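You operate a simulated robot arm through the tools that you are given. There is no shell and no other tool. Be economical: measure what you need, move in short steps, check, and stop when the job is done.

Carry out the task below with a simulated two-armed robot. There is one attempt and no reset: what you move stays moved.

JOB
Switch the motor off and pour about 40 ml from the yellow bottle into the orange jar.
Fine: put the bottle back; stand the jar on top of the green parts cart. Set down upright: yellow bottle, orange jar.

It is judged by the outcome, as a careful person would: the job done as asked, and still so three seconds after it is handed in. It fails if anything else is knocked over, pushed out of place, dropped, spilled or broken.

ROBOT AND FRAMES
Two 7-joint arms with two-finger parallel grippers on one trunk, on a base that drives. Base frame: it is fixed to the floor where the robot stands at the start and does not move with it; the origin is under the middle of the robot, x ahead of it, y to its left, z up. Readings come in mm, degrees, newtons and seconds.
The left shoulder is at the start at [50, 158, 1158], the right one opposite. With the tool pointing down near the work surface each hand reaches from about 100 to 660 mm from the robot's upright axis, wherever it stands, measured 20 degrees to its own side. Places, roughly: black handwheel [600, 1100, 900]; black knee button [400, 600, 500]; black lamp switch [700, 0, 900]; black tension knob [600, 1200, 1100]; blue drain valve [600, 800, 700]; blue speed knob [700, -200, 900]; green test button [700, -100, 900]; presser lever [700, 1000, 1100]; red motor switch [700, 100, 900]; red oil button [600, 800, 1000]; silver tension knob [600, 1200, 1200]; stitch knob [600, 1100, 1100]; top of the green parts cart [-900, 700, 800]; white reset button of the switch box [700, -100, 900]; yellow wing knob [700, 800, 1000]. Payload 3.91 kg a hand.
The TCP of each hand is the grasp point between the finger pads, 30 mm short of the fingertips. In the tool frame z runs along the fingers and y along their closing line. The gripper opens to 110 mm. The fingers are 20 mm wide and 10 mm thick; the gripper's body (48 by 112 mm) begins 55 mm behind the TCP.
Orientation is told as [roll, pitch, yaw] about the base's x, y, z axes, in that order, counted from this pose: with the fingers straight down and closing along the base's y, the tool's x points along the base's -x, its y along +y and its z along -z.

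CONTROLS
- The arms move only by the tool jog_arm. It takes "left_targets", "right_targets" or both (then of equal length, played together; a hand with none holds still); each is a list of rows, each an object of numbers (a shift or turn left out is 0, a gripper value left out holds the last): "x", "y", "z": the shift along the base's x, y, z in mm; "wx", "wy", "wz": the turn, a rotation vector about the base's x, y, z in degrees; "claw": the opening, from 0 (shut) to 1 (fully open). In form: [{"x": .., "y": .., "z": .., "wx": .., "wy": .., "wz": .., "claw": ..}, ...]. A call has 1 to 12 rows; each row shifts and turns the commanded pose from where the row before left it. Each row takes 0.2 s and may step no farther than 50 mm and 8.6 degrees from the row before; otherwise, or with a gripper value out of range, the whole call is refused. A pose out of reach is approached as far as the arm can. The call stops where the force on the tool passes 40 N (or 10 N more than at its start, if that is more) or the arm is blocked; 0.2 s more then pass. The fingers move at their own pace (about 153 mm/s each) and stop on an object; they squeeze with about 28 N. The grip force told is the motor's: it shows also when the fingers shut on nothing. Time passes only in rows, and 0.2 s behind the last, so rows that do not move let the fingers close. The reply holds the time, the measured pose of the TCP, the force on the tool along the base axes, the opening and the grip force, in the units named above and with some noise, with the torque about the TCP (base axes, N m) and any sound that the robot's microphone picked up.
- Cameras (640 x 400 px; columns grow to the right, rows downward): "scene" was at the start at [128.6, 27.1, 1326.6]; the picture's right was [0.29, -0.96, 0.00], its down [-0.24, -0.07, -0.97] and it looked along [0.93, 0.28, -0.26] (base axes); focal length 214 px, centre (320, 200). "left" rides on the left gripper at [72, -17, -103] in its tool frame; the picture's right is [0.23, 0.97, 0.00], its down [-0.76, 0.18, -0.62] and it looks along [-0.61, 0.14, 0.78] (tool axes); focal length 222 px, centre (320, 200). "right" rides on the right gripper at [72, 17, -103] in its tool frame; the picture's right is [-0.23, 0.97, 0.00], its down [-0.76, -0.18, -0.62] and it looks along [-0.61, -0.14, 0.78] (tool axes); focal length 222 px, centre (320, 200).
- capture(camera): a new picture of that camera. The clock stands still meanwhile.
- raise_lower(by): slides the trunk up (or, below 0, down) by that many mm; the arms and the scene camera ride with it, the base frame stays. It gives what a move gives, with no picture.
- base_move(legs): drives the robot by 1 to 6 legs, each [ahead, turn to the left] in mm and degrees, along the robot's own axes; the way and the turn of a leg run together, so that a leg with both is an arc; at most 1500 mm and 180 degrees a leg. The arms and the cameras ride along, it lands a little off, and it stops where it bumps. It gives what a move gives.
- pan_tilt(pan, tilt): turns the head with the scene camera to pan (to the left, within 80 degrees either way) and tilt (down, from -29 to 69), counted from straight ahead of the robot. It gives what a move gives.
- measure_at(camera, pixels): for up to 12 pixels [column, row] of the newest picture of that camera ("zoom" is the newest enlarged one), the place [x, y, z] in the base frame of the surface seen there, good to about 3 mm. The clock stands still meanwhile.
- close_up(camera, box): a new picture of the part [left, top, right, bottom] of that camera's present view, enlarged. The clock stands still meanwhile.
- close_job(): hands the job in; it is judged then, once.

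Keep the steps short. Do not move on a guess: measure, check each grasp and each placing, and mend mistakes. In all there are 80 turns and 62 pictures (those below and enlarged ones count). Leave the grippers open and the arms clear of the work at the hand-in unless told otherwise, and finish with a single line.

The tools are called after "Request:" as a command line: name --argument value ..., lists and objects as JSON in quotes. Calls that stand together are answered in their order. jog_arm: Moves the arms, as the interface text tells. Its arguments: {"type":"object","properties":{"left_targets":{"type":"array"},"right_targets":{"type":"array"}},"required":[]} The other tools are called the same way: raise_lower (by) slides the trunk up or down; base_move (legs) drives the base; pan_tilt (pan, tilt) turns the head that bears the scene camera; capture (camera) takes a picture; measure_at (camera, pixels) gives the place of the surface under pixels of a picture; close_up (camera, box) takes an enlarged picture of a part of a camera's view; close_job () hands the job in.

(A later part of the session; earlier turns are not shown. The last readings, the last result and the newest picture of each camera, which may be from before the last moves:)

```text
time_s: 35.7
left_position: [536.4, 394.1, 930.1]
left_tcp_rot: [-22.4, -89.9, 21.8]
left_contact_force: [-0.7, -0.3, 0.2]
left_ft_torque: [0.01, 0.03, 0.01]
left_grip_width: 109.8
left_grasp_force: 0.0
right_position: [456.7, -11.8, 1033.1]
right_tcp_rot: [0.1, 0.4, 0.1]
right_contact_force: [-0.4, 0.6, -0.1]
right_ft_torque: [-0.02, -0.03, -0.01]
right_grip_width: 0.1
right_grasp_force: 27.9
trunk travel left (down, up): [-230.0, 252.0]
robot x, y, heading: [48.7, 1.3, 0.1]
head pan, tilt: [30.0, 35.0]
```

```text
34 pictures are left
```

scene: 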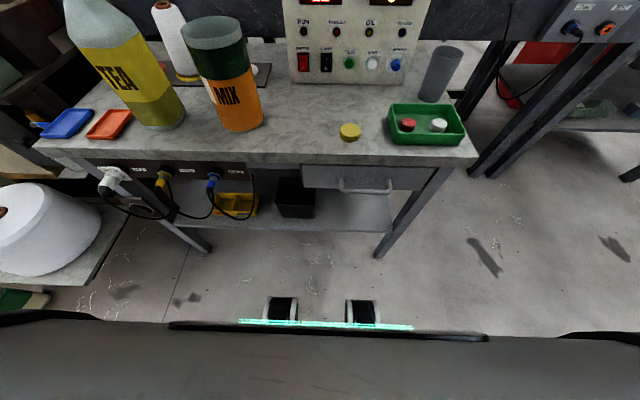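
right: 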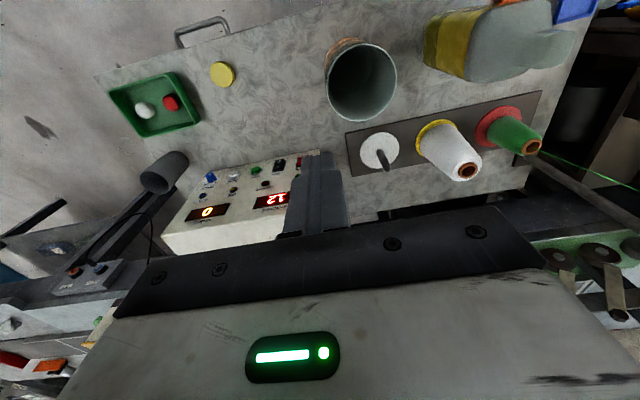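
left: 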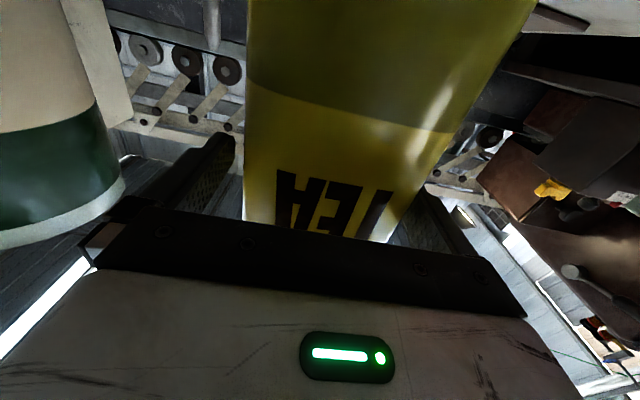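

Well centred. I close the grip.

Request:
jog_arm --left_targets '[{"claw": 0.7}, {"claw": 0.0}, {}, {}, {}]'

```text
time_s: 36.9
left_position: [536.1, 393.4, 929.6]
left_tcp_rot: [-24.8, -89.9, 24.4]
left_contact_force: [0.6, 0.1, 2.0]
left_ft_torque: [0.01, -0.09, 0.02]
left_grip_width: 84.9
left_grasp_force: 28.0
right_position: [457.7, -14.2, 1033.5]
right_tcp_rot: [0.0, 0.3, 0.1]
right_contact_force: [0.2, 0.4, -0.1]
right_ft_torque: [0.0, 0.0, -0.01]
right_grip_width: 0.0
right_grasp_force: 28.2
trunk travel left (down, up): [-230.0, 252.0]
robot x, y, heading: [50.3, -0.1, 0.3]
head pan, tilt: [30.0, 35.0]
```

Gripped at 84.9 mm, 28 N. I lift 60 mm and read the weight.

Request:
jog_arm --left_targets '[{"z": 10}, {"z": 20}, {"z": 30}, {}, {}]'

Request:
capture --camera "scene"

Request:
jog_arm --left_targets '[{}]'

Request:
jog_arm --left_targets '[{}]'

```text
time_s: 38.1
left_position: [535.4, 394.1, 989.6]
left_tcp_rot: [-12.8, -89.9, 12.3]
left_contact_force: [-0.4, 0.6, -1.4]
left_ft_torque: [-0.02, 0.01, 0.0]
left_grip_width: 84.7
left_grasp_force: 28.2
right_position: [457.6, -12.2, 1033.5]
right_tcp_rot: [0.1, 0.5, 0.0]
right_contact_force: [-0.6, 0.5, 0.5]
right_ft_torque: [0.02, -0.01, 0.0]
right_grip_width: 0.4
right_grasp_force: 27.6
trunk travel left (down, up): [-230.0, 252.0]
robot x, y, heading: [51.0, -2.7, 0.0]
head pan, tilt: [30.0, 35.0]
```

```text
33 pictures are left
```

scene: 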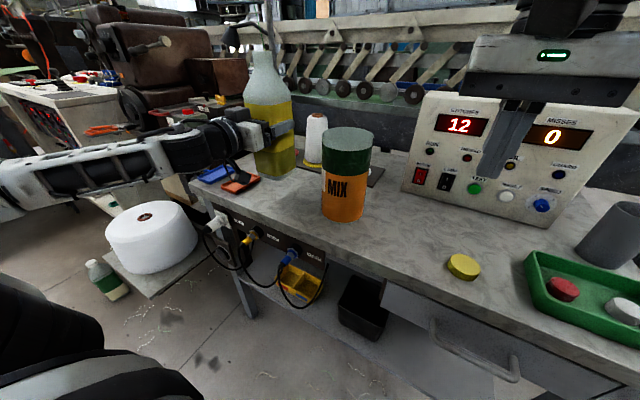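

```text
time_s: 38.5
left_position: [535.2, 393.4, 990.0]
left_tcp_rot: [-17.1, -89.9, 16.8]
left_contact_force: [0.2, 0.3, -1.7]
left_ft_torque: [-0.04, 0.01, 0.01]
left_grip_width: 84.8
left_grasp_force: 28.7
right_position: [457.2, -12.9, 1033.2]
right_tcp_rot: [0.1, 0.6, 0.0]
right_contact_force: [-0.7, -0.2, -0.1]
right_ft_torque: [0.03, -0.03, -0.01]
right_grip_width: 0.2
right_grasp_force: 27.7
trunk travel left (down, up): [-230.0, 252.0]
robot x, y, heading: [50.3, 2.5, 0.2]
head pan, tilt: [30.0, 35.0]
```

```text
time_s: 38.9
left_position: [534.5, 394.8, 990.3]
left_tcp_rot: [-19.5, -89.9, 19.1]
left_contact_force: [-0.6, -0.7, -1.7]
left_ft_torque: [0.01, 0.01, 0.04]
left_grip_width: 85.0
left_grasp_force: 27.8
right_position: [457.3, -13.1, 1033.4]
right_tcp_rot: [0.1, 0.4, 0.1]
right_contact_force: [0.0, 0.4, 0.8]
right_ft_torque: [0.03, 0.03, -0.02]
right_grip_width: 0.0
right_grasp_force: 28.5
trunk travel left (down, up): [-230.0, 252.0]
robot x, y, heading: [54.6, -2.0, 0.1]
head pan, tilt: [30.0, 35.0]
```

Bottle is up, total weight only ~1.6 N (so perhaps ~100 ml inside). Before tilting I check the thin pole behind the bottle, since the bottle's bottom will swing to +y.

Request:
measure_at --camera "left" --pixels '[[215, 20], [212, 40], [520, 25]]'

Request:
close_up --camera "scene" --box '[200, 0, 340, 110]'

Request:
measure_at --camera "zoom" --pixels '[[330, 40], [335, 100], [325, 20], [340, 160], [290, 190], [290, 205], [150, 130]]'

```text
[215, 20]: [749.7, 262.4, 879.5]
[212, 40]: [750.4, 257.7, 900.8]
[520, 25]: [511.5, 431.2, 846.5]
```

```text
3.64 times, centred on (270, 55) of scene
```

zoom: 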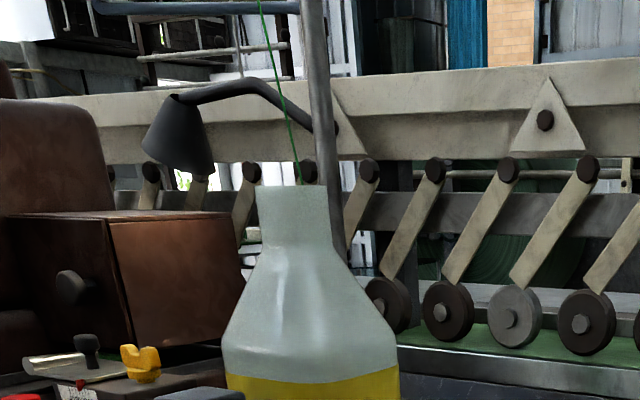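

```text
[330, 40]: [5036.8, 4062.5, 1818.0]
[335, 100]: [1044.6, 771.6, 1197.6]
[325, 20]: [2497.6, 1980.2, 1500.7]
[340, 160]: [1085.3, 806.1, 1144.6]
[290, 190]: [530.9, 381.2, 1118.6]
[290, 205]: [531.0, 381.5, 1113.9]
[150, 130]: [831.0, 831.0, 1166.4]
```

Pole and thread are well behind (x>700). I raise the trunk 180 mm so the right hand can watch the jar from above while the left pours.

Request:
raise_lower --by 180

Request:
jog_arm --right_targets '[{"y": 30, "x": 8, "z": 5}, {"y": 30, "x": 8, "z": 5}, {"y": 30, "x": 8, "z": 5}, {"y": 30, "x": 8}, {"y": 30, "x": 8}, {}]'

Request:
capture --camera "right"

```text
time_s: 40.9
left_position: [537.0, 393.6, 1169.6]
left_tcp_rot: [-19.0, -89.9, 18.4]
left_contact_force: [0.4, -0.1, -1.7]
left_ft_torque: [-0.01, 0.03, 0.01]
left_grip_width: 84.9
left_grasp_force: 28.2
right_position: [457.3, -11.3, 1211.8]
right_tcp_rot: [0.0, 0.5, 0.1]
right_contact_force: [-0.8, -0.7, -0.5]
right_ft_torque: [0.0, 0.01, 0.02]
right_grip_width: 0.0
right_grasp_force: 28.2
trunk travel left (down, up): [-410.0, 72.0]
robot x, y, heading: [49.5, 0.4, 0.1]
head pan, tilt: [30.0, 35.0]
```

```text
time_s: 42.3
left_position: [537.1, 395.0, 1170.0]
left_tcp_rot: [-27.5, -89.9, 26.9]
left_contact_force: [0.5, 0.0, -2.1]
left_ft_torque: [0.04, 0.05, -0.04]
left_grip_width: 85.3
left_grasp_force: 28.1
right_position: [491.5, 124.3, 1227.0]
right_tcp_rot: [0.1, 0.4, 0.1]
right_contact_force: [-0.2, -0.2, 0.5]
right_ft_torque: [-0.01, 0.03, 0.03]
right_grip_width: 0.5
right_grasp_force: 28.1
right hand out of reach, approached as far as the arm can: row 5
trunk travel left (down, up): [-410.0, 72.0]
robot x, y, heading: [51.6, -3.6, 0.5]
head pan, tilt: [30.0, 35.0]
```

```text
31 pictures are left
```

right: 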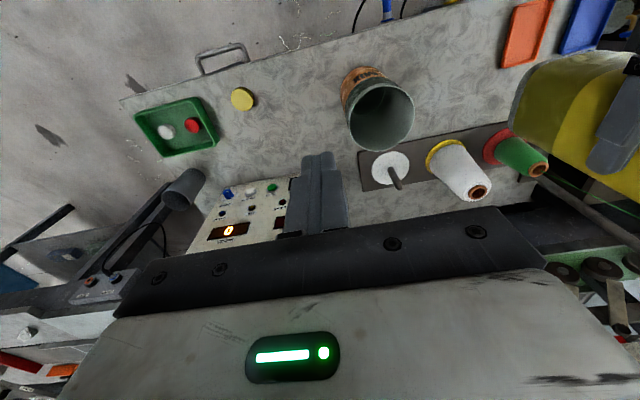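

I can see into the jar. I tilt the bottle to 64° while bringing it beside/above the jar (no flow expected yet).

Request:
jog_arm --left_targets '[{"y": -6, "z": -12, "wx": 8}, {"y": -6, "z": -12, "wx": 8}, {"y": -6, "z": -12, "wx": 8}, {"y": -6, "z": -12, "wx": 8}, {"y": -6, "z": -12, "wx": 8, "x": 1}, {"y": -6, "z": -12, "wx": 8, "x": 1}, {"y": -6, "z": -12, "wx": 8, "x": 1}, {"y": -6, "z": -12, "wx": 8, "x": 1}, {}]'

Request:
capture --camera "right"

Request:
capture --camera "scene"

```text
time_s: 44.3
left_position: [539.5, 345.8, 1072.8]
left_tcp_rot: [89.5, -26.0, -89.9]
left_contact_force: [0.1, -0.3, -1.2]
left_ft_torque: [-0.12, 0.04, -0.02]
left_grip_width: 84.8
left_grasp_force: 27.8
right_position: [491.5, 123.2, 1226.0]
right_tcp_rot: [0.0, 0.5, 0.1]
right_contact_force: [-0.2, 0.0, 0.1]
right_ft_torque: [0.0, -0.03, 0.02]
right_grip_width: 0.1
right_grasp_force: 28.1
trunk travel left (down, up): [-410.0, 72.0]
robot x, y, heading: [49.3, 0.3, 0.0]
head pan, tilt: [30.0, 35.0]
```

```text
30 pictures are left
```

right: 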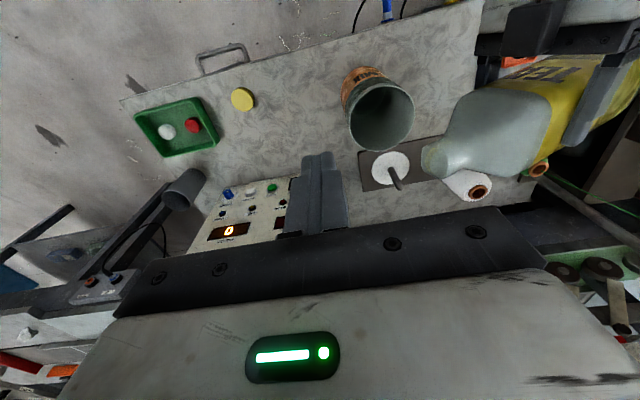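

```text
29 pictures are left
```

scene: 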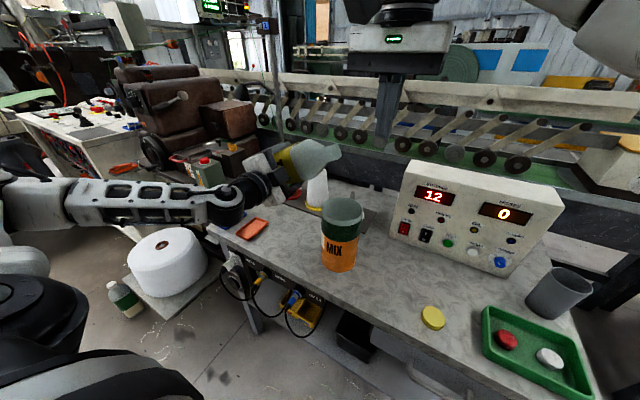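

I zoom on the bottle mouth from the right camera, which shows a yellowish tint.

Request:
close_up --camera "right" --box '[400, 50, 560, 200]'

Request:
measure_at --camera "zoom" --pixels '[[95, 260], [110, 290], [95, 300], [100, 320], [130, 300], [180, 250], [150, 210]]'

Request:
measure_at --camera "right" --pixels '[[360, 105], [365, 110], [360, 112], [370, 105], [367, 100], [358, 118], [365, 118], [372, 112], [375, 118], [363, 103]]'

```text
2.67 times, centred on (480, 125) of right
```

zoom: 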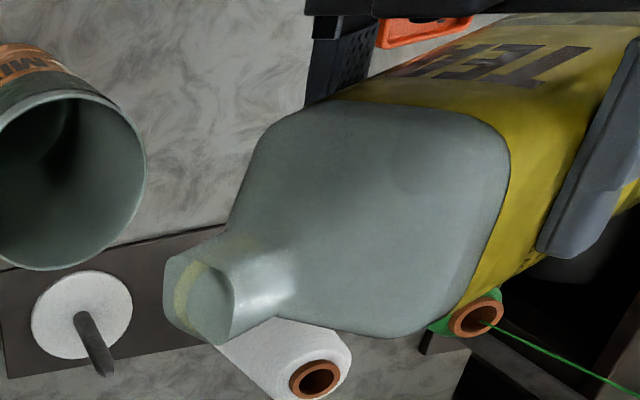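

```text
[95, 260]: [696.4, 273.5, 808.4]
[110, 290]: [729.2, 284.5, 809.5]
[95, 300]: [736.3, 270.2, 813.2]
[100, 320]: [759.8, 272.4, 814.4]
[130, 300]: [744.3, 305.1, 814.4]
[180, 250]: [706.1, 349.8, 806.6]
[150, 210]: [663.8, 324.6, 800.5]
```

```text
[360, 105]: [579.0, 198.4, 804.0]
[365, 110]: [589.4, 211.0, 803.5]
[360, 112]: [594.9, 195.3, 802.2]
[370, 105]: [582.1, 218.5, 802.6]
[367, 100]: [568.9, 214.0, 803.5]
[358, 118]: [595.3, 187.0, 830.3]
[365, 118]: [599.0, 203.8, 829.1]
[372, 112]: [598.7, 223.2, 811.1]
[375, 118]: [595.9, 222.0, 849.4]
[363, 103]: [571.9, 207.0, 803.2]
```

There may be liquid near the lip already. I lower so the lip is just above the jar opening (lip ≈ y 218, z 1018) before tilting more.

Request:
jog_arm --left_targets '[{"z": -30, "y": -3}, {"z": -30, "y": -3}, {"z": -25}, {"z": -10}, {}]'

Request:
close_up --camera "right" --box '[320, 50, 480, 180]'

Request:
close_up --camera "scene" --box '[260, 130, 400, 240]'

```text
time_s: 45.5
left_position: [540.2, 342.2, 978.2]
left_tcp_rot: [89.5, -26.2, -89.9]
left_contact_force: [0.2, 0.4, -1.2]
left_ft_torque: [-0.1, 0.01, 0.01]
left_grip_width: 84.8
left_grasp_force: 27.9
right_position: [490.7, 122.9, 1226.0]
right_tcp_rot: [0.1, 0.4, 0.1]
right_contact_force: [0.0, -0.3, -0.1]
right_ft_torque: [0.0, 0.0, -0.02]
right_grip_width: 0.1
right_grasp_force: 28.0
trunk travel left (down, up): [-410.0, 72.0]
robot x, y, heading: [51.6, 3.4, -0.1]
head pan, tilt: [30.0, 35.0]
```

```text
3.08 times, centred on (400, 115) of right
```

zoom: 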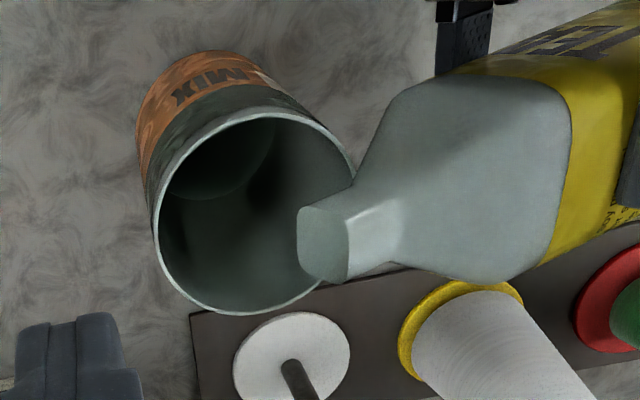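

```text
3.64 times, centred on (330, 185) of scene
```

zoom: 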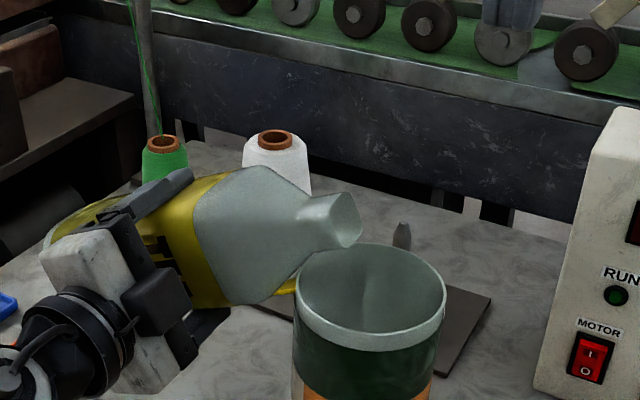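

The yellow was just the cone seen through clear glass. Mouth is above the jar. I tilt on to 80°, keeping the lip in place.

Request:
jog_arm --left_targets '[{"z": 13, "y": -1, "wx": 8}, {"z": 13, "y": -1, "wx": 8}, {}, {}]'

Request:
close_up --camera "scene" --box '[260, 130, 400, 240]'

```text
time_s: 46.5
left_position: [539.5, 338.1, 1004.9]
left_tcp_rot: [89.5, -10.1, -89.9]
left_contact_force: [0.3, 1.2, -0.6]
left_ft_torque: [-0.28, 0.0, 0.03]
left_grip_width: 85.0
left_grasp_force: 27.7
right_position: [490.8, 124.0, 1226.2]
right_tcp_rot: [0.2, 0.5, 0.2]
right_contact_force: [-0.7, -0.3, 0.7]
right_ft_torque: [0.02, -0.03, -0.01]
right_grip_width: 0.0
right_grasp_force: 28.1
trunk travel left (down, up): [-410.0, 72.0]
robot x, y, heading: [53.5, -2.0, 0.2]
head pan, tilt: [30.0, 35.0]
```

```text
3.64 times, centred on (330, 185) of scene
```

zoom: 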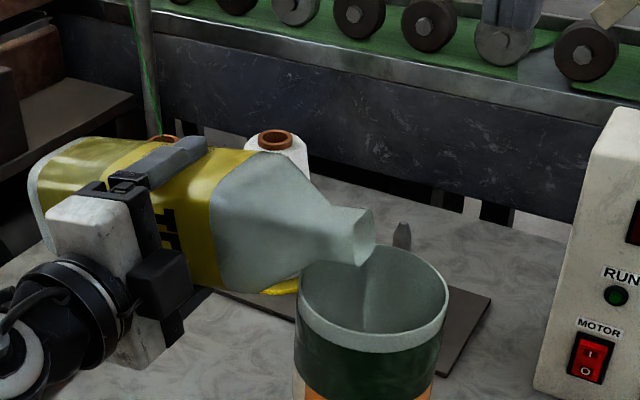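

Fy 1.2 N and torque hint that the bottle shoulder touches the jar rim. I raise 25 mm at once.

Request:
jog_arm --left_targets '[{"z": 15}, {"z": 10}, {}]'

Request:
close_up --camera "right" --box '[320, 50, 480, 180]'

Request:
measure_at --camera "zoom" --pixels '[[155, 220], [250, 117], [325, 295], [200, 160], [240, 170], [220, 190], [230, 150], [200, 190], [340, 160]]'

```text
time_s: 47.3
left_position: [540.4, 338.7, 1028.7]
left_tcp_rot: [89.4, -10.1, -89.8]
left_contact_force: [-0.5, 0.4, -2.4]
left_ft_torque: [-0.09, 0.02, -0.02]
left_grip_width: 84.8
left_grasp_force: 28.2
right_position: [491.8, 124.4, 1225.6]
right_tcp_rot: [0.1, 0.5, 0.1]
right_contact_force: [0.3, -0.9, -0.6]
right_ft_torque: [0.03, 0.03, -0.02]
right_grip_width: 0.0
right_grasp_force: 28.0
trunk travel left (down, up): [-410.0, 72.0]
robot x, y, heading: [48.9, -0.1, 0.2]
head pan, tilt: [30.0, 35.0]
```

```text
3.08 times, centred on (400, 115) of right
```

zoom: 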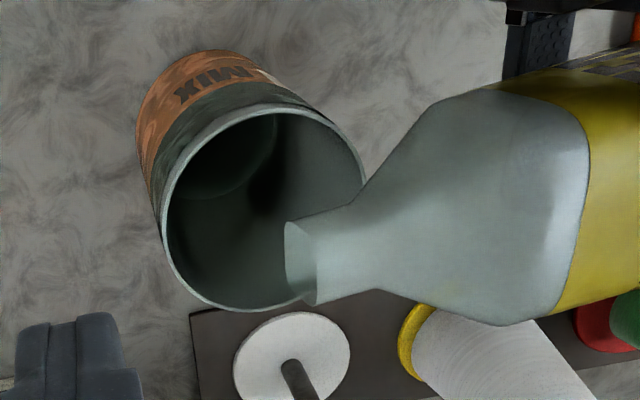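

```text
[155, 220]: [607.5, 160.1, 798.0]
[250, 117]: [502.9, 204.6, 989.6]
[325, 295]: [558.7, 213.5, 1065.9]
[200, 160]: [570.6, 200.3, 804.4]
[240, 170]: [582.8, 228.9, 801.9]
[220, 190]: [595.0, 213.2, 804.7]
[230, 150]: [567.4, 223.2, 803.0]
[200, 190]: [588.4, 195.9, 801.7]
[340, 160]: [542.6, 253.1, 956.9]
```

Clear now, jar still standing, dry. I tilt on to 90° with the lip kept at about z 1030.

Request:
jog_arm --left_targets '[{"z": 11, "wx": 5}, {"z": 11, "y": -1, "wx": 5}, {}, {}]'

Request:
close_up --camera "right" --box '[320, 50, 480, 180]'

```text
time_s: 48.3
left_position: [540.1, 338.3, 1052.8]
left_tcp_rot: [89.5, -0.1, -89.8]
left_contact_force: [0.1, -0.5, -1.6]
left_ft_torque: [-0.05, -0.01, -0.05]
left_grip_width: 84.6
left_grasp_force: 28.4
right_position: [491.3, 122.4, 1225.9]
right_tcp_rot: [0.1, 0.4, 0.1]
right_contact_force: [0.2, -0.4, 0.2]
right_ft_torque: [-0.01, -0.01, -0.01]
right_grip_width: 0.0
right_grasp_force: 27.5
trunk travel left (down, up): [-410.0, 72.0]
robot x, y, heading: [51.0, -2.8, 0.2]
head pan, tilt: [30.0, 35.0]
```

```text
3.08 times, centred on (400, 115) of right
```

zoom: 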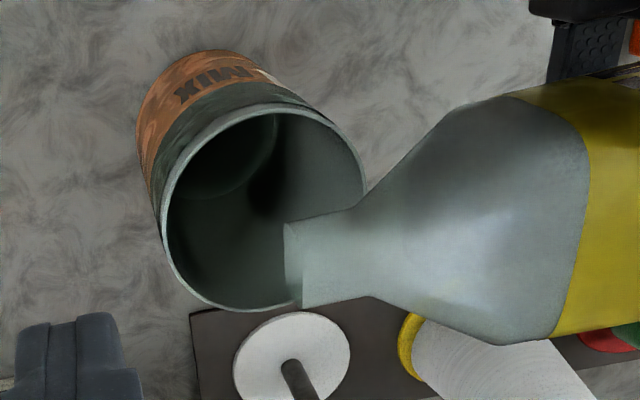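

Still no flow. Tilt to 96°, short hold.

Request:
jog_arm --left_targets '[{"z": 6, "wx": 3, "y": -1}, {"z": 6, "y": -1, "wx": 3}, {}, {}]'

Request:
close_up --camera "right" --box '[320, 50, 480, 180]'

Request:
measure_at --camera "zoom" --pixels '[[200, 160], [240, 170], [220, 190], [230, 150], [200, 190], [215, 170], [235, 185], [250, 150], [185, 180], [215, 150]]'

```text
time_s: 49.3
left_position: [539.0, 336.0, 1064.8]
left_tcp_rot: [89.6, 5.9, -90.0]
left_contact_force: [-0.5, 0.8, -2.1]
left_ft_torque: [0.03, -0.01, 0.03]
left_grip_width: 85.0
left_grasp_force: 27.8
right_position: [491.7, 124.1, 1226.0]
right_tcp_rot: [0.2, 0.4, 0.1]
right_contact_force: [0.0, -1.1, 0.3]
right_ft_torque: [0.01, -0.02, 0.01]
right_grip_width: 0.1
right_grasp_force: 27.9
trunk travel left (down, up): [-410.0, 72.0]
robot x, y, heading: [50.1, -1.3, 0.3]
head pan, tilt: [30.0, 35.0]
```

```text
3.08 times, centred on (400, 115) of right
```

zoom: 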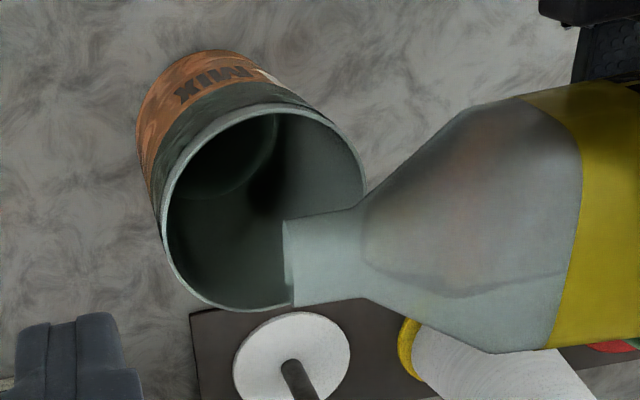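

```text
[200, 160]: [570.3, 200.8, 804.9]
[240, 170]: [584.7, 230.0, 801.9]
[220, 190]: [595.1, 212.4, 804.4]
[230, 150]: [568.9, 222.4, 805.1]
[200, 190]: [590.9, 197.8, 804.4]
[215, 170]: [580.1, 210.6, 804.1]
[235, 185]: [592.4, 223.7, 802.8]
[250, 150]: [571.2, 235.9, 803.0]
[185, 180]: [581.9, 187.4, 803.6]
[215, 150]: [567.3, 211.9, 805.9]
```

Now I see the liquid (a reddish tint) in the shoulder nearing the neck. Small steps: to 100°.

Request:
jog_arm --left_targets '[{"z": 4, "wx": 2, "y": -1}, {"z": 4, "y": -1, "wx": 2}, {}, {}]'

Request:
close_up --camera "right" --box '[320, 50, 480, 180]'

Request:
measure_at --camera "zoom" --pixels '[[200, 160], [240, 170], [220, 190], [230, 150], [200, 190], [215, 170], [235, 185], [250, 150], [185, 180], [215, 150]]'

```text
time_s: 50.3
left_position: [539.3, 334.4, 1070.7]
left_tcp_rot: [89.6, 10.0, -89.9]
left_contact_force: [0.5, 0.1, -2.0]
left_ft_torque: [0.04, 0.03, -0.02]
left_grip_width: 85.0
left_grasp_force: 27.9
right_position: [492.5, 123.0, 1227.2]
right_tcp_rot: [0.0, 0.4, 0.1]
right_contact_force: [0.5, 0.0, 0.5]
right_ft_torque: [0.0, -0.02, -0.01]
right_grip_width: 0.0
right_grasp_force: 27.8
trunk travel left (down, up): [-410.0, 72.0]
robot x, y, heading: [50.1, -1.2, -0.0]
head pan, tilt: [30.0, 35.0]
```

```text
3.08 times, centred on (400, 115) of right
```

zoom: 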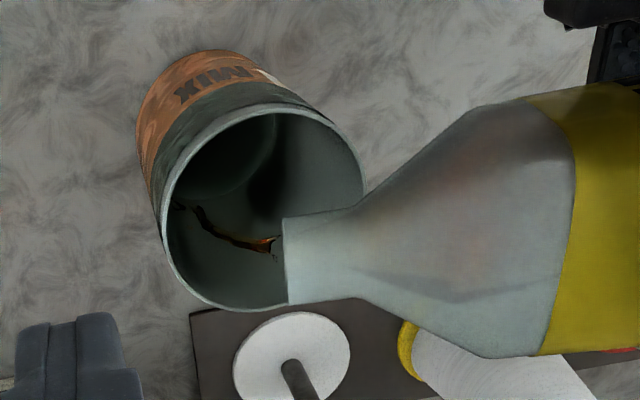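

```text
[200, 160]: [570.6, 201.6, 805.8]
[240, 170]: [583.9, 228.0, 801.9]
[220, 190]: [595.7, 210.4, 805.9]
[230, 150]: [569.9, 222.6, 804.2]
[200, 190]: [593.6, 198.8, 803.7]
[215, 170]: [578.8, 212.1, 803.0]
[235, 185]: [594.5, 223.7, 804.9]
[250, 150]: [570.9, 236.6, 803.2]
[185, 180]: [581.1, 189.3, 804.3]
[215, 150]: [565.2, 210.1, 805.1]
```

A thin stream now runs into the jar. I hold briefly and look again.

Request:
jog_arm --left_targets '[{}, {}]'

Request:
close_up --camera "right" --box '[320, 50, 480, 180]'

Request:
measure_at --camera "zoom" --pixels '[[200, 160], [240, 170], [220, 190], [230, 150], [200, 190], [215, 170], [235, 185], [250, 150], [185, 180], [215, 150]]'

```text
time_s: 50.9
left_position: [540.5, 333.8, 1072.5]
left_tcp_rot: [89.7, 10.1, -90.0]
left_contact_force: [0.2, -0.5, -1.7]
left_ft_torque: [0.01, 0.01, 0.01]
left_grip_width: 85.0
left_grasp_force: 27.8
right_position: [491.2, 123.7, 1226.6]
right_tcp_rot: [0.0, 0.4, 0.1]
right_contact_force: [0.6, 0.1, -0.3]
right_ft_torque: [0.0, 0.03, 0.0]
right_grip_width: 0.0
right_grasp_force: 28.1
trunk travel left (down, up): [-410.0, 72.0]
robot x, y, heading: [51.0, 2.1, -0.2]
head pan, tilt: [30.0, 35.0]
```

```text
3.08 times, centred on (400, 115) of right
```

zoom: 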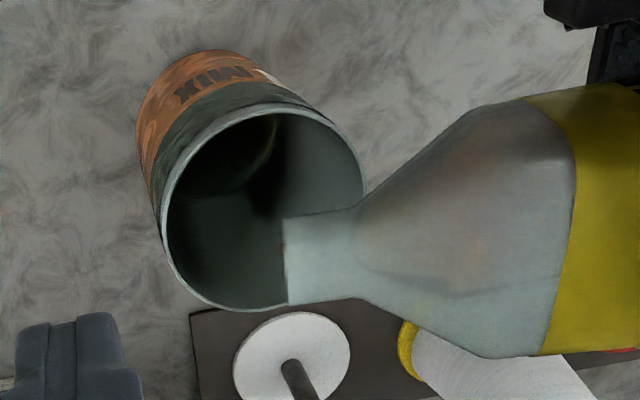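

```text
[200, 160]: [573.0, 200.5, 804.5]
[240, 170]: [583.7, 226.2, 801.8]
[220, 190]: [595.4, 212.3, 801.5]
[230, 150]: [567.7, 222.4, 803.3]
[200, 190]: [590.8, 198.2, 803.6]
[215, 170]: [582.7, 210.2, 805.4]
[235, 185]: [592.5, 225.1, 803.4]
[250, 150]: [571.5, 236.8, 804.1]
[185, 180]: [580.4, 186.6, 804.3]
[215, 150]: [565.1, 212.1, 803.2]
```

The flow stopped at this angle, so the amount follows tilt. Next to 105° and hold.

Request:
jog_arm --left_targets '[{"z": 5, "wx": 2.5, "y": -2}, {"z": 5, "y": -2, "wx": 2.5}, {}, {}, {}, {}, {}]'

Request:
close_up --camera "right" --box '[320, 50, 480, 180]'

Request:
measure_at --camera "zoom" --pixels '[[200, 160], [240, 170], [220, 190], [230, 150], [200, 190], [215, 170], [235, 185], [250, 150], [185, 180], [215, 150], [225, 180], [205, 175]]'

```text
time_s: 52.5
left_position: [539.1, 329.6, 1082.1]
left_tcp_rot: [89.6, 14.9, -90.0]
left_contact_force: [-0.3, 0.8, -1.6]
left_ft_torque: [0.0, 0.01, 0.0]
left_grip_width: 84.8
left_grasp_force: 28.5
right_position: [491.5, 124.2, 1226.4]
right_tcp_rot: [0.2, 0.5, 0.1]
right_contact_force: [1.1, 0.4, 0.1]
right_ft_torque: [0.01, -0.06, 0.02]
right_grip_width: 0.0
right_grasp_force: 28.4
trunk travel left (down, up): [-410.0, 72.0]
robot x, y, heading: [52.4, 0.4, 0.1]
head pan, tilt: [30.0, 35.0]
```

```text
3.08 times, centred on (400, 115) of right
```

zoom: 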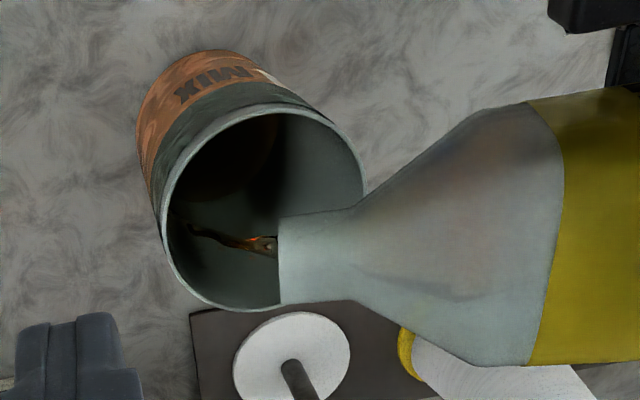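

```text
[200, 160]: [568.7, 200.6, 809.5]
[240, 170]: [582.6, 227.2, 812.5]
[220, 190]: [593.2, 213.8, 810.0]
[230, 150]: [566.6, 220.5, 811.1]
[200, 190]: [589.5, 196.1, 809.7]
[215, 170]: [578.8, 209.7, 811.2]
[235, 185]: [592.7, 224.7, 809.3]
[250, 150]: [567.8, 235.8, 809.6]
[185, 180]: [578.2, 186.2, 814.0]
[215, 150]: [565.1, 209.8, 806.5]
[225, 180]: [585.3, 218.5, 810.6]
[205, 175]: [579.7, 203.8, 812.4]
```

Level is up to ≈810.5 (≈6.8 mm, about 40–45 ml). I tilt back at once, the lip staying over the jar.

Request:
jog_arm --left_targets '[{"wx": -8.5}, {"wx": -8.5, "y": 3}, {"wx": -8.5, "y": 3}, {"wx": -8.5, "y": 2}, {}, {}]'

Request:
close_up --camera "right" --box '[320, 50, 480, 180]'

Request:
measure_at --camera "zoom" --pixels '[[200, 160], [240, 170], [220, 190], [230, 150], [200, 190], [215, 170], [235, 185], [250, 150], [185, 180], [215, 150], [225, 180], [205, 175]]'

```text
time_s: 53.9
left_position: [538.8, 336.1, 1081.1]
left_tcp_rot: [89.5, -19.1, -90.0]
left_contact_force: [-0.4, 0.5, -1.3]
left_ft_torque: [-0.03, 0.02, -0.01]
left_grip_width: 84.4
left_grasp_force: 28.2
right_position: [489.8, 124.5, 1226.8]
right_tcp_rot: [0.1, 0.4, 0.2]
right_contact_force: [0.6, 0.7, -0.4]
right_ft_torque: [0.01, 0.02, 0.0]
right_grip_width: 0.0
right_grasp_force: 28.1
trunk travel left (down, up): [-410.0, 72.0]
robot x, y, heading: [48.4, 0.9, 0.0]
head pan, tilt: [30.0, 35.0]
```

```text
3.08 times, centred on (400, 115) of right
```

zoom: 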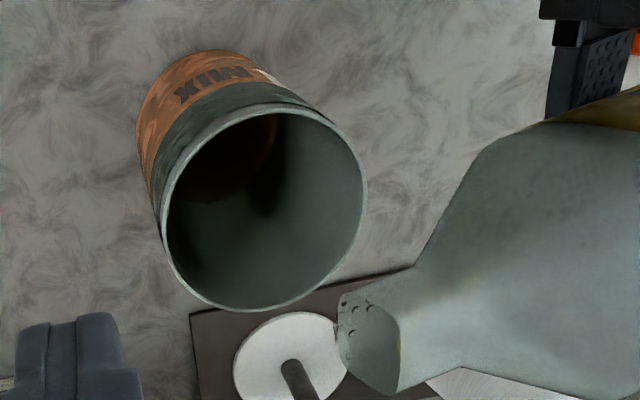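

```text
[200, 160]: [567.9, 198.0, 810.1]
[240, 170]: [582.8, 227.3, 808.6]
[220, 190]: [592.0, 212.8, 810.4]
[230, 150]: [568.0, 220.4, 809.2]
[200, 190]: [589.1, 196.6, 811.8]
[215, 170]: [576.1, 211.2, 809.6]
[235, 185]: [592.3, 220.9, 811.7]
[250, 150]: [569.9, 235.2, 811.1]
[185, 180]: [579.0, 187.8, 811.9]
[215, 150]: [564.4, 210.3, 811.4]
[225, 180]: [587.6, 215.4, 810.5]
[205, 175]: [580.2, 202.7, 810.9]
```

Mean level now 810.6, rise ≈6.7 mm → ≈44 ml: good, nothing spilled. I turn the bottle upright and bring it back above its place.

Request:
jog_arm --left_targets '[{"wx": -8.5, "y": 8}, {"wx": -8.5, "y": 8}, {"wx": -8.5, "y": 8}, {"wx": -8.5, "y": 8}, {"wx": -8.5, "y": 8}, {"wx": -8.5, "y": 8}, {"wx": -8.5, "y": 8}, {"wx": -8.5, "y": 2}, {"wx": -3, "x": -2}, {}, {}]'

Request:
capture --camera "scene"

```text
time_s: 56.3
left_position: [537.8, 395.4, 1082.3]
left_tcp_rot: [-33.5, -89.9, 33.1]
left_contact_force: [0.1, -0.6, -0.9]
left_ft_torque: [-0.04, 0.0, 0.04]
left_grip_width: 84.7
left_grasp_force: 28.0
right_position: [491.9, 123.7, 1226.5]
right_tcp_rot: [0.2, 0.5, 0.1]
right_contact_force: [-0.4, 0.4, 0.5]
right_ft_torque: [0.0, 0.02, 0.02]
right_grip_width: 0.0
right_grasp_force: 27.9
trunk travel left (down, up): [-410.0, 72.0]
robot x, y, heading: [49.1, 2.4, 0.2]
head pan, tilt: [30.0, 35.0]
```

```text
17 pictures are left
```

scene: 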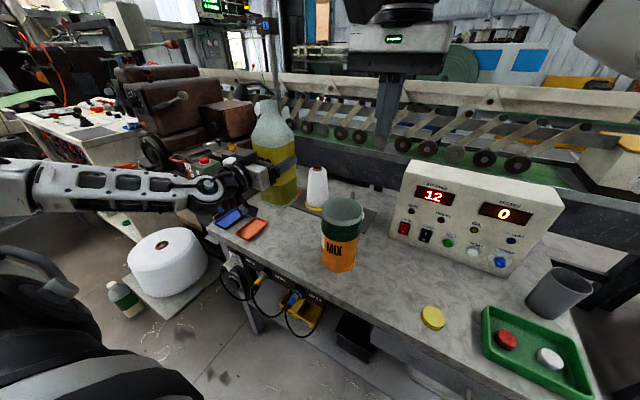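

Bottle upright above its place. I lower the trunk 135 mm (right fingertips remain above the jar), then check.

Request:
raise_lower --by -135

Request:
jog_arm --left_targets '[{}]'

```text
time_s: 57.9
left_position: [536.1, 395.4, 946.3]
left_tcp_rot: [-16.6, -89.9, 16.2]
left_contact_force: [-0.1, 0.9, -0.4]
left_ft_torque: [-0.01, 0.07, 0.03]
left_grip_width: 84.8
left_grasp_force: 27.9
right_position: [490.3, 123.4, 1092.1]
right_tcp_rot: [0.1, 0.3, 0.1]
right_contact_force: [-0.4, 0.0, 0.0]
right_ft_torque: [0.01, 0.0, 0.0]
right_grip_width: 0.1
right_grasp_force: 28.2
trunk travel left (down, up): [-275.0, 207.0]
robot x, y, heading: [52.3, -0.7, 0.2]
head pan, tilt: [30.0, 35.0]
```

```text
time_s: 58.3
left_position: [536.4, 395.0, 948.0]
left_tcp_rot: [-19.5, -89.9, 19.0]
left_contact_force: [-0.4, 0.1, -1.5]
left_ft_torque: [0.03, 0.0, 0.02]
left_grip_width: 84.8
left_grasp_force: 28.1
right_position: [491.4, 123.9, 1090.7]
right_tcp_rot: [0.1, 0.4, 0.1]
right_contact_force: [0.0, 0.1, -0.6]
right_ft_torque: [0.0, 0.01, 0.0]
right_grip_width: 0.0
right_grasp_force: 28.2
trunk travel left (down, up): [-275.0, 207.0]
robot x, y, heading: [47.7, 3.0, -0.1]
head pan, tilt: [30.0, 35.0]
```

Bottom is ~17 mm over the table. I lower softly to the original height 930, watching the force.

Request:
jog_arm --left_targets '[{"z": -6, "y": -1}, {"z": -5}, {"z": -3}, {"z": -2}, {"z": -1}, {}]'

```text
time_s: 59.7
left_position: [537.2, 394.7, 930.3]
left_tcp_rot: [-19.0, -89.9, 18.7]
left_contact_force: [-1.1, -0.7, -0.8]
left_ft_torque: [0.02, -0.01, 0.01]
left_grip_width: 84.9
left_grasp_force: 27.5
right_position: [490.5, 123.3, 1092.1]
right_tcp_rot: [0.2, 0.3, 0.1]
right_contact_force: [-0.9, 0.1, -0.7]
right_ft_torque: [-0.02, 0.06, 0.01]
right_grip_width: 0.1
right_grasp_force: 28.3
trunk travel left (down, up): [-275.0, 207.0]
robot x, y, heading: [50.7, 0.4, 0.2]
head pan, tilt: [30.0, 35.0]
```

Nearly down; one more mm until the force turns positive.

Request:
jog_arm --left_targets '[{"z": -1}, {}, {}]'

```text
time_s: 60.5
left_position: [537.7, 394.4, 930.3]
left_tcp_rot: [-106.8, -90.1, 106.5]
left_contact_force: [-0.5, -1.2, 4.3]
left_ft_torque: [-0.14, 0.22, 0.01]
left_grip_width: 84.8
left_grasp_force: 27.9
right_position: [490.2, 123.7, 1091.6]
right_tcp_rot: [0.1, 0.5, 0.1]
right_contact_force: [-0.4, 0.0, -0.1]
right_ft_torque: [0.03, 0.01, -0.01]
right_grip_width: 0.0
right_grasp_force: 27.8
trunk travel left (down, up): [-275.0, 207.0]
robot x, y, heading: [48.7, -1.5, 0.4]
head pan, tilt: [30.0, 35.0]
```

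It rests on the table (Fz +4.3). I open gently and draw back straight.

Request:
jog_arm --left_targets '[{"claw": 0.85}, {"claw": 1.0}, {}, {"x": -15}, {"x": -25}, {"x": -30}, {"x": -30}, {}]'

Request:
capture --camera "left"

Request:
measure_at --camera "left" --pixels '[[315, 120], [300, 60], [350, 60], [300, 210]]'

```text
time_s: 62.3
left_position: [436.9, 394.2, 928.8]
left_tcp_rot: [-48.3, -89.9, 47.8]
left_contact_force: [0.2, 0.4, -0.3]
left_ft_torque: [0.05, 0.01, -0.02]
left_grip_width: 110.1
left_grasp_force: 0.0
right_position: [491.1, 124.3, 1092.9]
right_tcp_rot: [0.1, 0.4, 0.0]
right_contact_force: [0.3, -0.4, 0.4]
right_ft_torque: [0.01, -0.02, -0.01]
right_grip_width: 0.2
right_grasp_force: 27.9
trunk travel left (down, up): [-275.0, 207.0]
robot x, y, heading: [47.6, 1.0, -0.0]
head pan, tilt: [30.0, 35.0]
```

```text
16 pictures are left
```

left: 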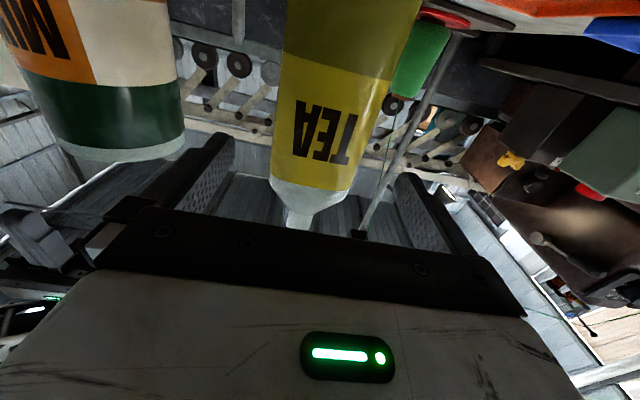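

```text
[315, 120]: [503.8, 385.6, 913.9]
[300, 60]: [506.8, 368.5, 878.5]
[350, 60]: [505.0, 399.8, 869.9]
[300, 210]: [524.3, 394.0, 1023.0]
```

Bottle stands exactly as before. Now the jar: I measure its present place from the last scene picture.

Request:
measure_at --camera "scene" --pixels '[[322, 240], [330, 245], [340, 247], [350, 245], [357, 240], [340, 235], [321, 208], [364, 210], [342, 222], [342, 198]]'

Request:
measure_at --camera "left" --pixels '[[75, 40], [100, 100], [150, 100], [170, 60], [120, 60], [40, 100], [180, 100]]'

```text
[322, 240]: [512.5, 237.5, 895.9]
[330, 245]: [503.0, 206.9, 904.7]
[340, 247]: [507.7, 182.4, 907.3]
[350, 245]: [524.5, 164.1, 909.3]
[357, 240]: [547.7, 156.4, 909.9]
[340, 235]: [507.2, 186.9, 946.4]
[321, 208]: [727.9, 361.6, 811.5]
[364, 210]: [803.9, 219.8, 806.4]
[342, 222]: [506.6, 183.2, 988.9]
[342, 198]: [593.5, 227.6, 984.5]
```

```text
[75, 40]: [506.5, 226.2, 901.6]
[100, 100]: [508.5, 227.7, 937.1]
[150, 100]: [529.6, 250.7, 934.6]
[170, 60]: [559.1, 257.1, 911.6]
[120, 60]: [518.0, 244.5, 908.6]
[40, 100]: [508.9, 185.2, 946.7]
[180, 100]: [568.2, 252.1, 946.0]
```

I estimate the jar's inner radius for the volume with inner-wall points in the last enlarged picture.

Request:
measure_at --camera "zoom" --pixels '[[340, 150], [355, 190], [350, 220], [330, 250], [300, 275], [260, 292], [220, 290], [190, 265], [290, 150], [320, 170], [280, 230], [230, 250]]'

Request:
measure_at --camera "zoom" --pixels '[[265, 118], [272, 130], [278, 140], [275, 155], [268, 168], [255, 180], [240, 190], [225, 197], [205, 202], [185, 202], [172, 200], [275, 148]]'

```text
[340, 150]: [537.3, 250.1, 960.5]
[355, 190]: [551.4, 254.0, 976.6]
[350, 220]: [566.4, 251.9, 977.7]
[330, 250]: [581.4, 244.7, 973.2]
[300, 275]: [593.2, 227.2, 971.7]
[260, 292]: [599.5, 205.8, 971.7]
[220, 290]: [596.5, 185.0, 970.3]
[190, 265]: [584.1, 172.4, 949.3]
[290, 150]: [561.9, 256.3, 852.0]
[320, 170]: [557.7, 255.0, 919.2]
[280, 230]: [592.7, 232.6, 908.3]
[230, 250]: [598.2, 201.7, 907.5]
```

```text
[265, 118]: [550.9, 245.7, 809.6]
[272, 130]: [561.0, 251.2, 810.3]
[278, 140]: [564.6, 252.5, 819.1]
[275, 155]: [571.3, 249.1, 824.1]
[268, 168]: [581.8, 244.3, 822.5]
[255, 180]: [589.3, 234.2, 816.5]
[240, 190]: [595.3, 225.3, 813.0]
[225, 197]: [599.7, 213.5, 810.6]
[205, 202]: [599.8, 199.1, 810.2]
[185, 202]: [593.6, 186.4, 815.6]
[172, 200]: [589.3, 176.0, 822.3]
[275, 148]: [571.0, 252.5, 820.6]
```

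Inner radius ≈47.5 mm → about 45 ml, fine. Jar centre ≈ (552, 207), Ø≈100. I clear the right hand to its side and line the left hand up in front of the jar at z 915.

Request:
jog_arm --right_targets '[{"y": -40}, {"y": -45}, {"y": -45}, {"y": -45}, {"y": -40, "x": -20}, {"x": -40}, {"x": -40}]' --left_targets '[{"x": -7}, {}, {"y": -45}, {"y": -45}, {"y": -45, "z": -6}, {"y": -45, "z": -6}, {"y": -7, "z": -2}]'

Request:
jog_arm --left_targets '[{}]'

Request:
capture --camera "left"

```text
time_s: 63.9
left_position: [459.8, 223.2, 889.7]
left_tcp_rot: [-9.0, -89.9, 8.6]
left_contact_force: [0.2, 0.3, -0.3]
left_ft_torque: [0.0, -0.01, -0.01]
left_grip_width: 110.1
left_grasp_force: 0.0
left hand out of reach, approached as far as the arm can: row 3, 4, 5, 6
right_position: [392.4, -92.7, 1091.9]
right_tcp_rot: [0.0, 0.4, 0.0]
right_contact_force: [0.7, 0.0, 0.1]
right_ft_torque: [0.02, -0.01, 0.01]
right_grip_width: 0.0
right_grasp_force: 28.2
trunk travel left (down, up): [-275.0, 207.0]
robot x, y, heading: [49.3, 1.8, -0.0]
head pan, tilt: [30.0, 35.0]
```

```text
time_s: 64.3
left_position: [460.8, 223.9, 888.4]
left_tcp_rot: [-13.9, -90.0, 13.5]
left_contact_force: [-0.3, -0.7, -0.4]
left_ft_torque: [-0.01, 0.01, 0.0]
left_grip_width: 110.0
left_grasp_force: 0.1
right_position: [391.5, -91.8, 1092.2]
right_tcp_rot: [0.1, 0.3, 0.0]
right_contact_force: [0.2, 0.1, 0.4]
right_ft_torque: [-0.01, -0.01, 0.0]
right_grip_width: 0.0
right_grasp_force: 27.9
trunk travel left (down, up): [-275.0, 207.0]
robot x, y, heading: [49.3, -1.9, 0.2]
head pan, tilt: [30.0, 35.0]
```

```text
15 pictures are left
```

left: 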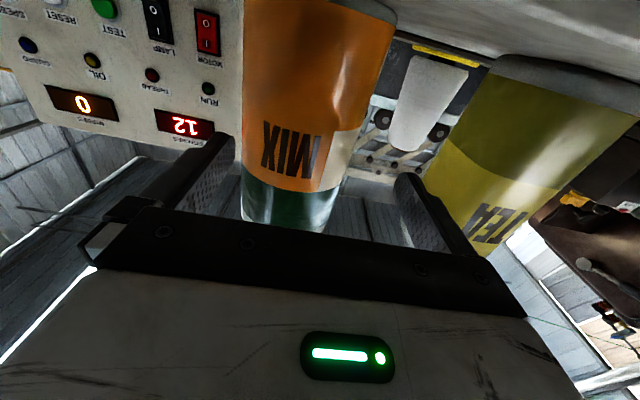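

The target was too close in; I back the base 110 mm to give the left arm room.

Request:
base_move --legs '[[-110, 0]]'

Request:
jog_arm --left_targets '[{"x": 15, "y": -5, "z": 10}, {"x": 20, "y": -5, "z": 10}, {"x": 20, "y": -5, "z": 7}, {"x": 15, "y": -2}, {}]'

```text
time_s: 65.5
left_position: [352.0, 222.4, 889.7]
left_tcp_rot: [-16.0, -89.9, 15.6]
left_contact_force: [0.2, 0.4, -0.6]
left_ft_torque: [0.02, 0.0, -0.01]
left_grip_width: 110.1
left_grasp_force: 0.1
right_position: [284.2, -93.1, 1092.1]
right_tcp_rot: [0.1, 0.3, 0.0]
right_contact_force: [0.4, 0.4, 0.4]
right_ft_torque: [0.0, 0.04, 0.02]
right_grip_width: 0.0
right_grasp_force: 28.4
trunk travel left (down, up): [-275.0, 207.0]
robot x, y, heading: [-58.4, 1.9, -0.1]
head pan, tilt: [30.0, 35.0]
```

```text
time_s: 66.7
left_position: [423.3, 204.7, 916.3]
left_tcp_rot: [-16.7, -89.9, 16.2]
left_contact_force: [-0.6, -0.1, 0.3]
left_ft_torque: [-0.02, -0.02, 0.01]
left_grip_width: 110.1
left_grasp_force: 0.0
right_position: [284.0, -92.2, 1091.8]
right_tcp_rot: [0.2, 0.4, 0.0]
right_contact_force: [-0.2, 0.4, -0.7]
right_ft_torque: [0.03, -0.02, -0.01]
right_grip_width: 0.2
right_grasp_force: 28.5
trunk travel left (down, up): [-275.0, 207.0]
robot x, y, heading: [-60.0, -0.2, 0.4]
head pan, tilt: [30.0, 35.0]
```

Reached (423, 205, 916). One picture to check centring.

Request:
jog_arm --left_targets '[{"x": 20, "y": 2}, {}]'

Request:
capture --camera "left"

Request:
measure_at --camera "left" --pixels '[[255, 130], [270, 130], [300, 130], [330, 130], [360, 130], [375, 130], [250, 180], [350, 180], [300, 180], [240, 180]]'

```text
time_s: 67.3
left_position: [442.3, 206.1, 915.5]
left_tcp_rot: [-16.3, -89.8, 16.1]
left_contact_force: [0.7, 0.1, -0.1]
left_ft_torque: [-0.04, 0.0, -0.01]
left_grip_width: 110.0
left_grasp_force: 0.1
right_position: [283.9, -92.9, 1092.1]
right_tcp_rot: [0.2, 0.3, 0.0]
right_contact_force: [0.2, 0.4, -0.4]
right_ft_torque: [0.01, -0.05, 0.03]
right_grip_width: 0.0
right_grasp_force: 28.2
trunk travel left (down, up): [-275.0, 207.0]
robot x, y, heading: [-56.9, -2.8, -0.0]
head pan, tilt: [30.0, 35.0]
```

```text
14 pictures are left
```

left: 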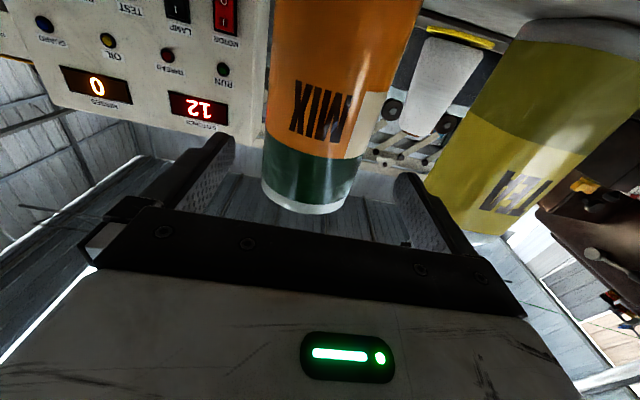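

```text
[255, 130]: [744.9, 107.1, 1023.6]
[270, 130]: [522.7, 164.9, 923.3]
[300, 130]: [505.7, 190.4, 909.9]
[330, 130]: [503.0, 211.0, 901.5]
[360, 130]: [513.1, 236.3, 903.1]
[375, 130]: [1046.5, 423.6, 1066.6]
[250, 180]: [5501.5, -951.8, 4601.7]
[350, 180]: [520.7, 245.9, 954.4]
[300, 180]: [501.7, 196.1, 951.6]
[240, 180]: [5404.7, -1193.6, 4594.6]
```

Jar centre y≈206, matching the hand. I advance to x≈545 slowly.

Request:
jog_arm --left_targets '[{"x": 20}, {"x": 20}, {"x": 20}, {"x": 20}, {"x": 12}, {"x": 10}, {}]'

```text
time_s: 68.9
left_position: [544.6, 207.4, 915.7]
left_tcp_rot: [-3.1, -89.9, 2.6]
left_contact_force: [0.7, -0.3, 0.7]
left_ft_torque: [-0.01, 0.03, 0.01]
left_grip_width: 109.9
left_grasp_force: 0.1
right_position: [284.8, -93.7, 1093.0]
right_tcp_rot: [0.2, 0.4, 0.0]
right_contact_force: [-0.1, -1.1, -0.1]
right_ft_torque: [-0.03, -0.03, 0.04]
right_grip_width: 0.0
right_grasp_force: 28.0
trunk travel left (down, up): [-275.0, 207.0]
robot x, y, heading: [-57.0, -4.2, 0.1]
head pan, tilt: [30.0, 35.0]
```

No contact on the way. Close and lift 60 mm.

Request:
jog_arm --left_targets '[{"claw": 0.0}, {}, {}, {"z": 5}, {"z": 15}, {"z": 20}, {"z": 20}, {}]'

Request:
capture --camera "scene"

```text
time_s: 70.7
left_position: [543.7, 208.0, 976.2]
left_tcp_rot: [-10.4, -89.7, 10.1]
left_contact_force: [0.3, -0.4, -1.4]
left_ft_torque: [0.0, -0.02, -0.02]
left_grip_width: 98.6
left_grasp_force: 28.1
right_position: [285.0, -92.9, 1091.4]
right_tcp_rot: [0.1, 0.5, 0.0]
right_contact_force: [-0.1, -0.6, 0.3]
right_ft_torque: [0.0, 0.0, 0.01]
right_grip_width: 0.2
right_grasp_force: 27.7
trunk travel left (down, up): [-275.0, 207.0]
robot x, y, heading: [-56.4, -0.9, 0.0]
head pan, tilt: [30.0, 35.0]
```

```text
13 pictures are left
```

scene: 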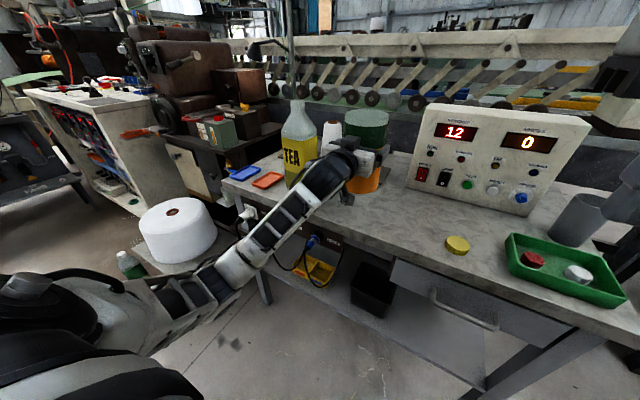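

Jar held (98.6 mm), lifted level. Before driving I look left/back with the head.

Request:
pan_tilt --pan 80 --tilt 25

Request:
capture --camera "scene"

Request:
measure_at --camera "scene" --pixels '[[100, 250], [200, 250], [60, 300], [100, 350], [200, 330], [30, 200], [300, 300], [250, 380]]'

```text
time_s: 71.9
left_position: [543.7, 205.8, 976.1]
left_tcp_rot: [-11.1, -89.9, 10.7]
left_contact_force: [-0.9, -0.3, -1.8]
left_ft_torque: [-0.03, 0.01, -0.01]
left_grip_width: 99.1
left_grasp_force: 27.9
right_position: [285.2, -93.4, 1091.9]
right_tcp_rot: [0.1, 0.5, 0.0]
right_contact_force: [0.2, -0.5, -0.2]
right_ft_torque: [-0.03, -0.01, -0.02]
right_grip_width: 0.2
right_grasp_force: 27.8
trunk travel left (down, up): [-275.0, 207.0]
robot x, y, heading: [-60.9, 1.2, 0.4]
head pan, tilt: [80.0, 25.0]
```

```text
12 pictures are left
```

scene: 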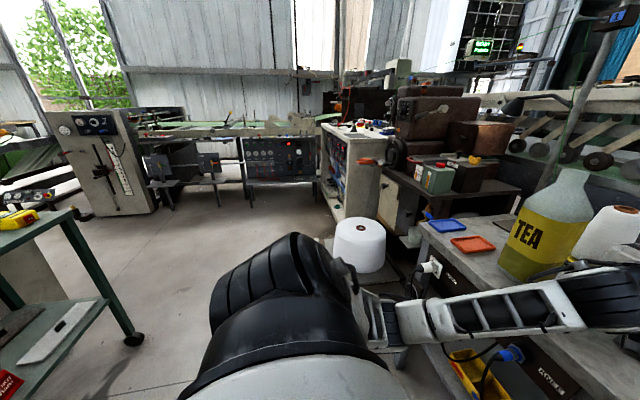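

```text
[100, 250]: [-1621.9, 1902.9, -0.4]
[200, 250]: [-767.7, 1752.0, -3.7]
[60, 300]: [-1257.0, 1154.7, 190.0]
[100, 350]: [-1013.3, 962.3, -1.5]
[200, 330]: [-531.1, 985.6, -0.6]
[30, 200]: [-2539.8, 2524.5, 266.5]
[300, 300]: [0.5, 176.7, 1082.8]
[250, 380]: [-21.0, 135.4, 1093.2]
```

The green cart is at lower left with items on it. I measure its visible top and corners.

Request:
measure_at --camera "scene" --pixels '[[70, 211], [20, 245], [45, 222], [5, 235], [20, 218], [132, 338], [5, 275], [30, 350], [90, 310], [45, 205]]'

```text
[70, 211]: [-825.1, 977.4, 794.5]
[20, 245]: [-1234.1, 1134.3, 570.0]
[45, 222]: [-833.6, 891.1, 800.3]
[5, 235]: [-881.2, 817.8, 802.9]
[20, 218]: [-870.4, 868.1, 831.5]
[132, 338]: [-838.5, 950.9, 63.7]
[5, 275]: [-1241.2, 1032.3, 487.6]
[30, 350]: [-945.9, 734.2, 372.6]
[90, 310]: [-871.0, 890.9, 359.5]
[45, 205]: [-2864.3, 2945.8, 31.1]
```

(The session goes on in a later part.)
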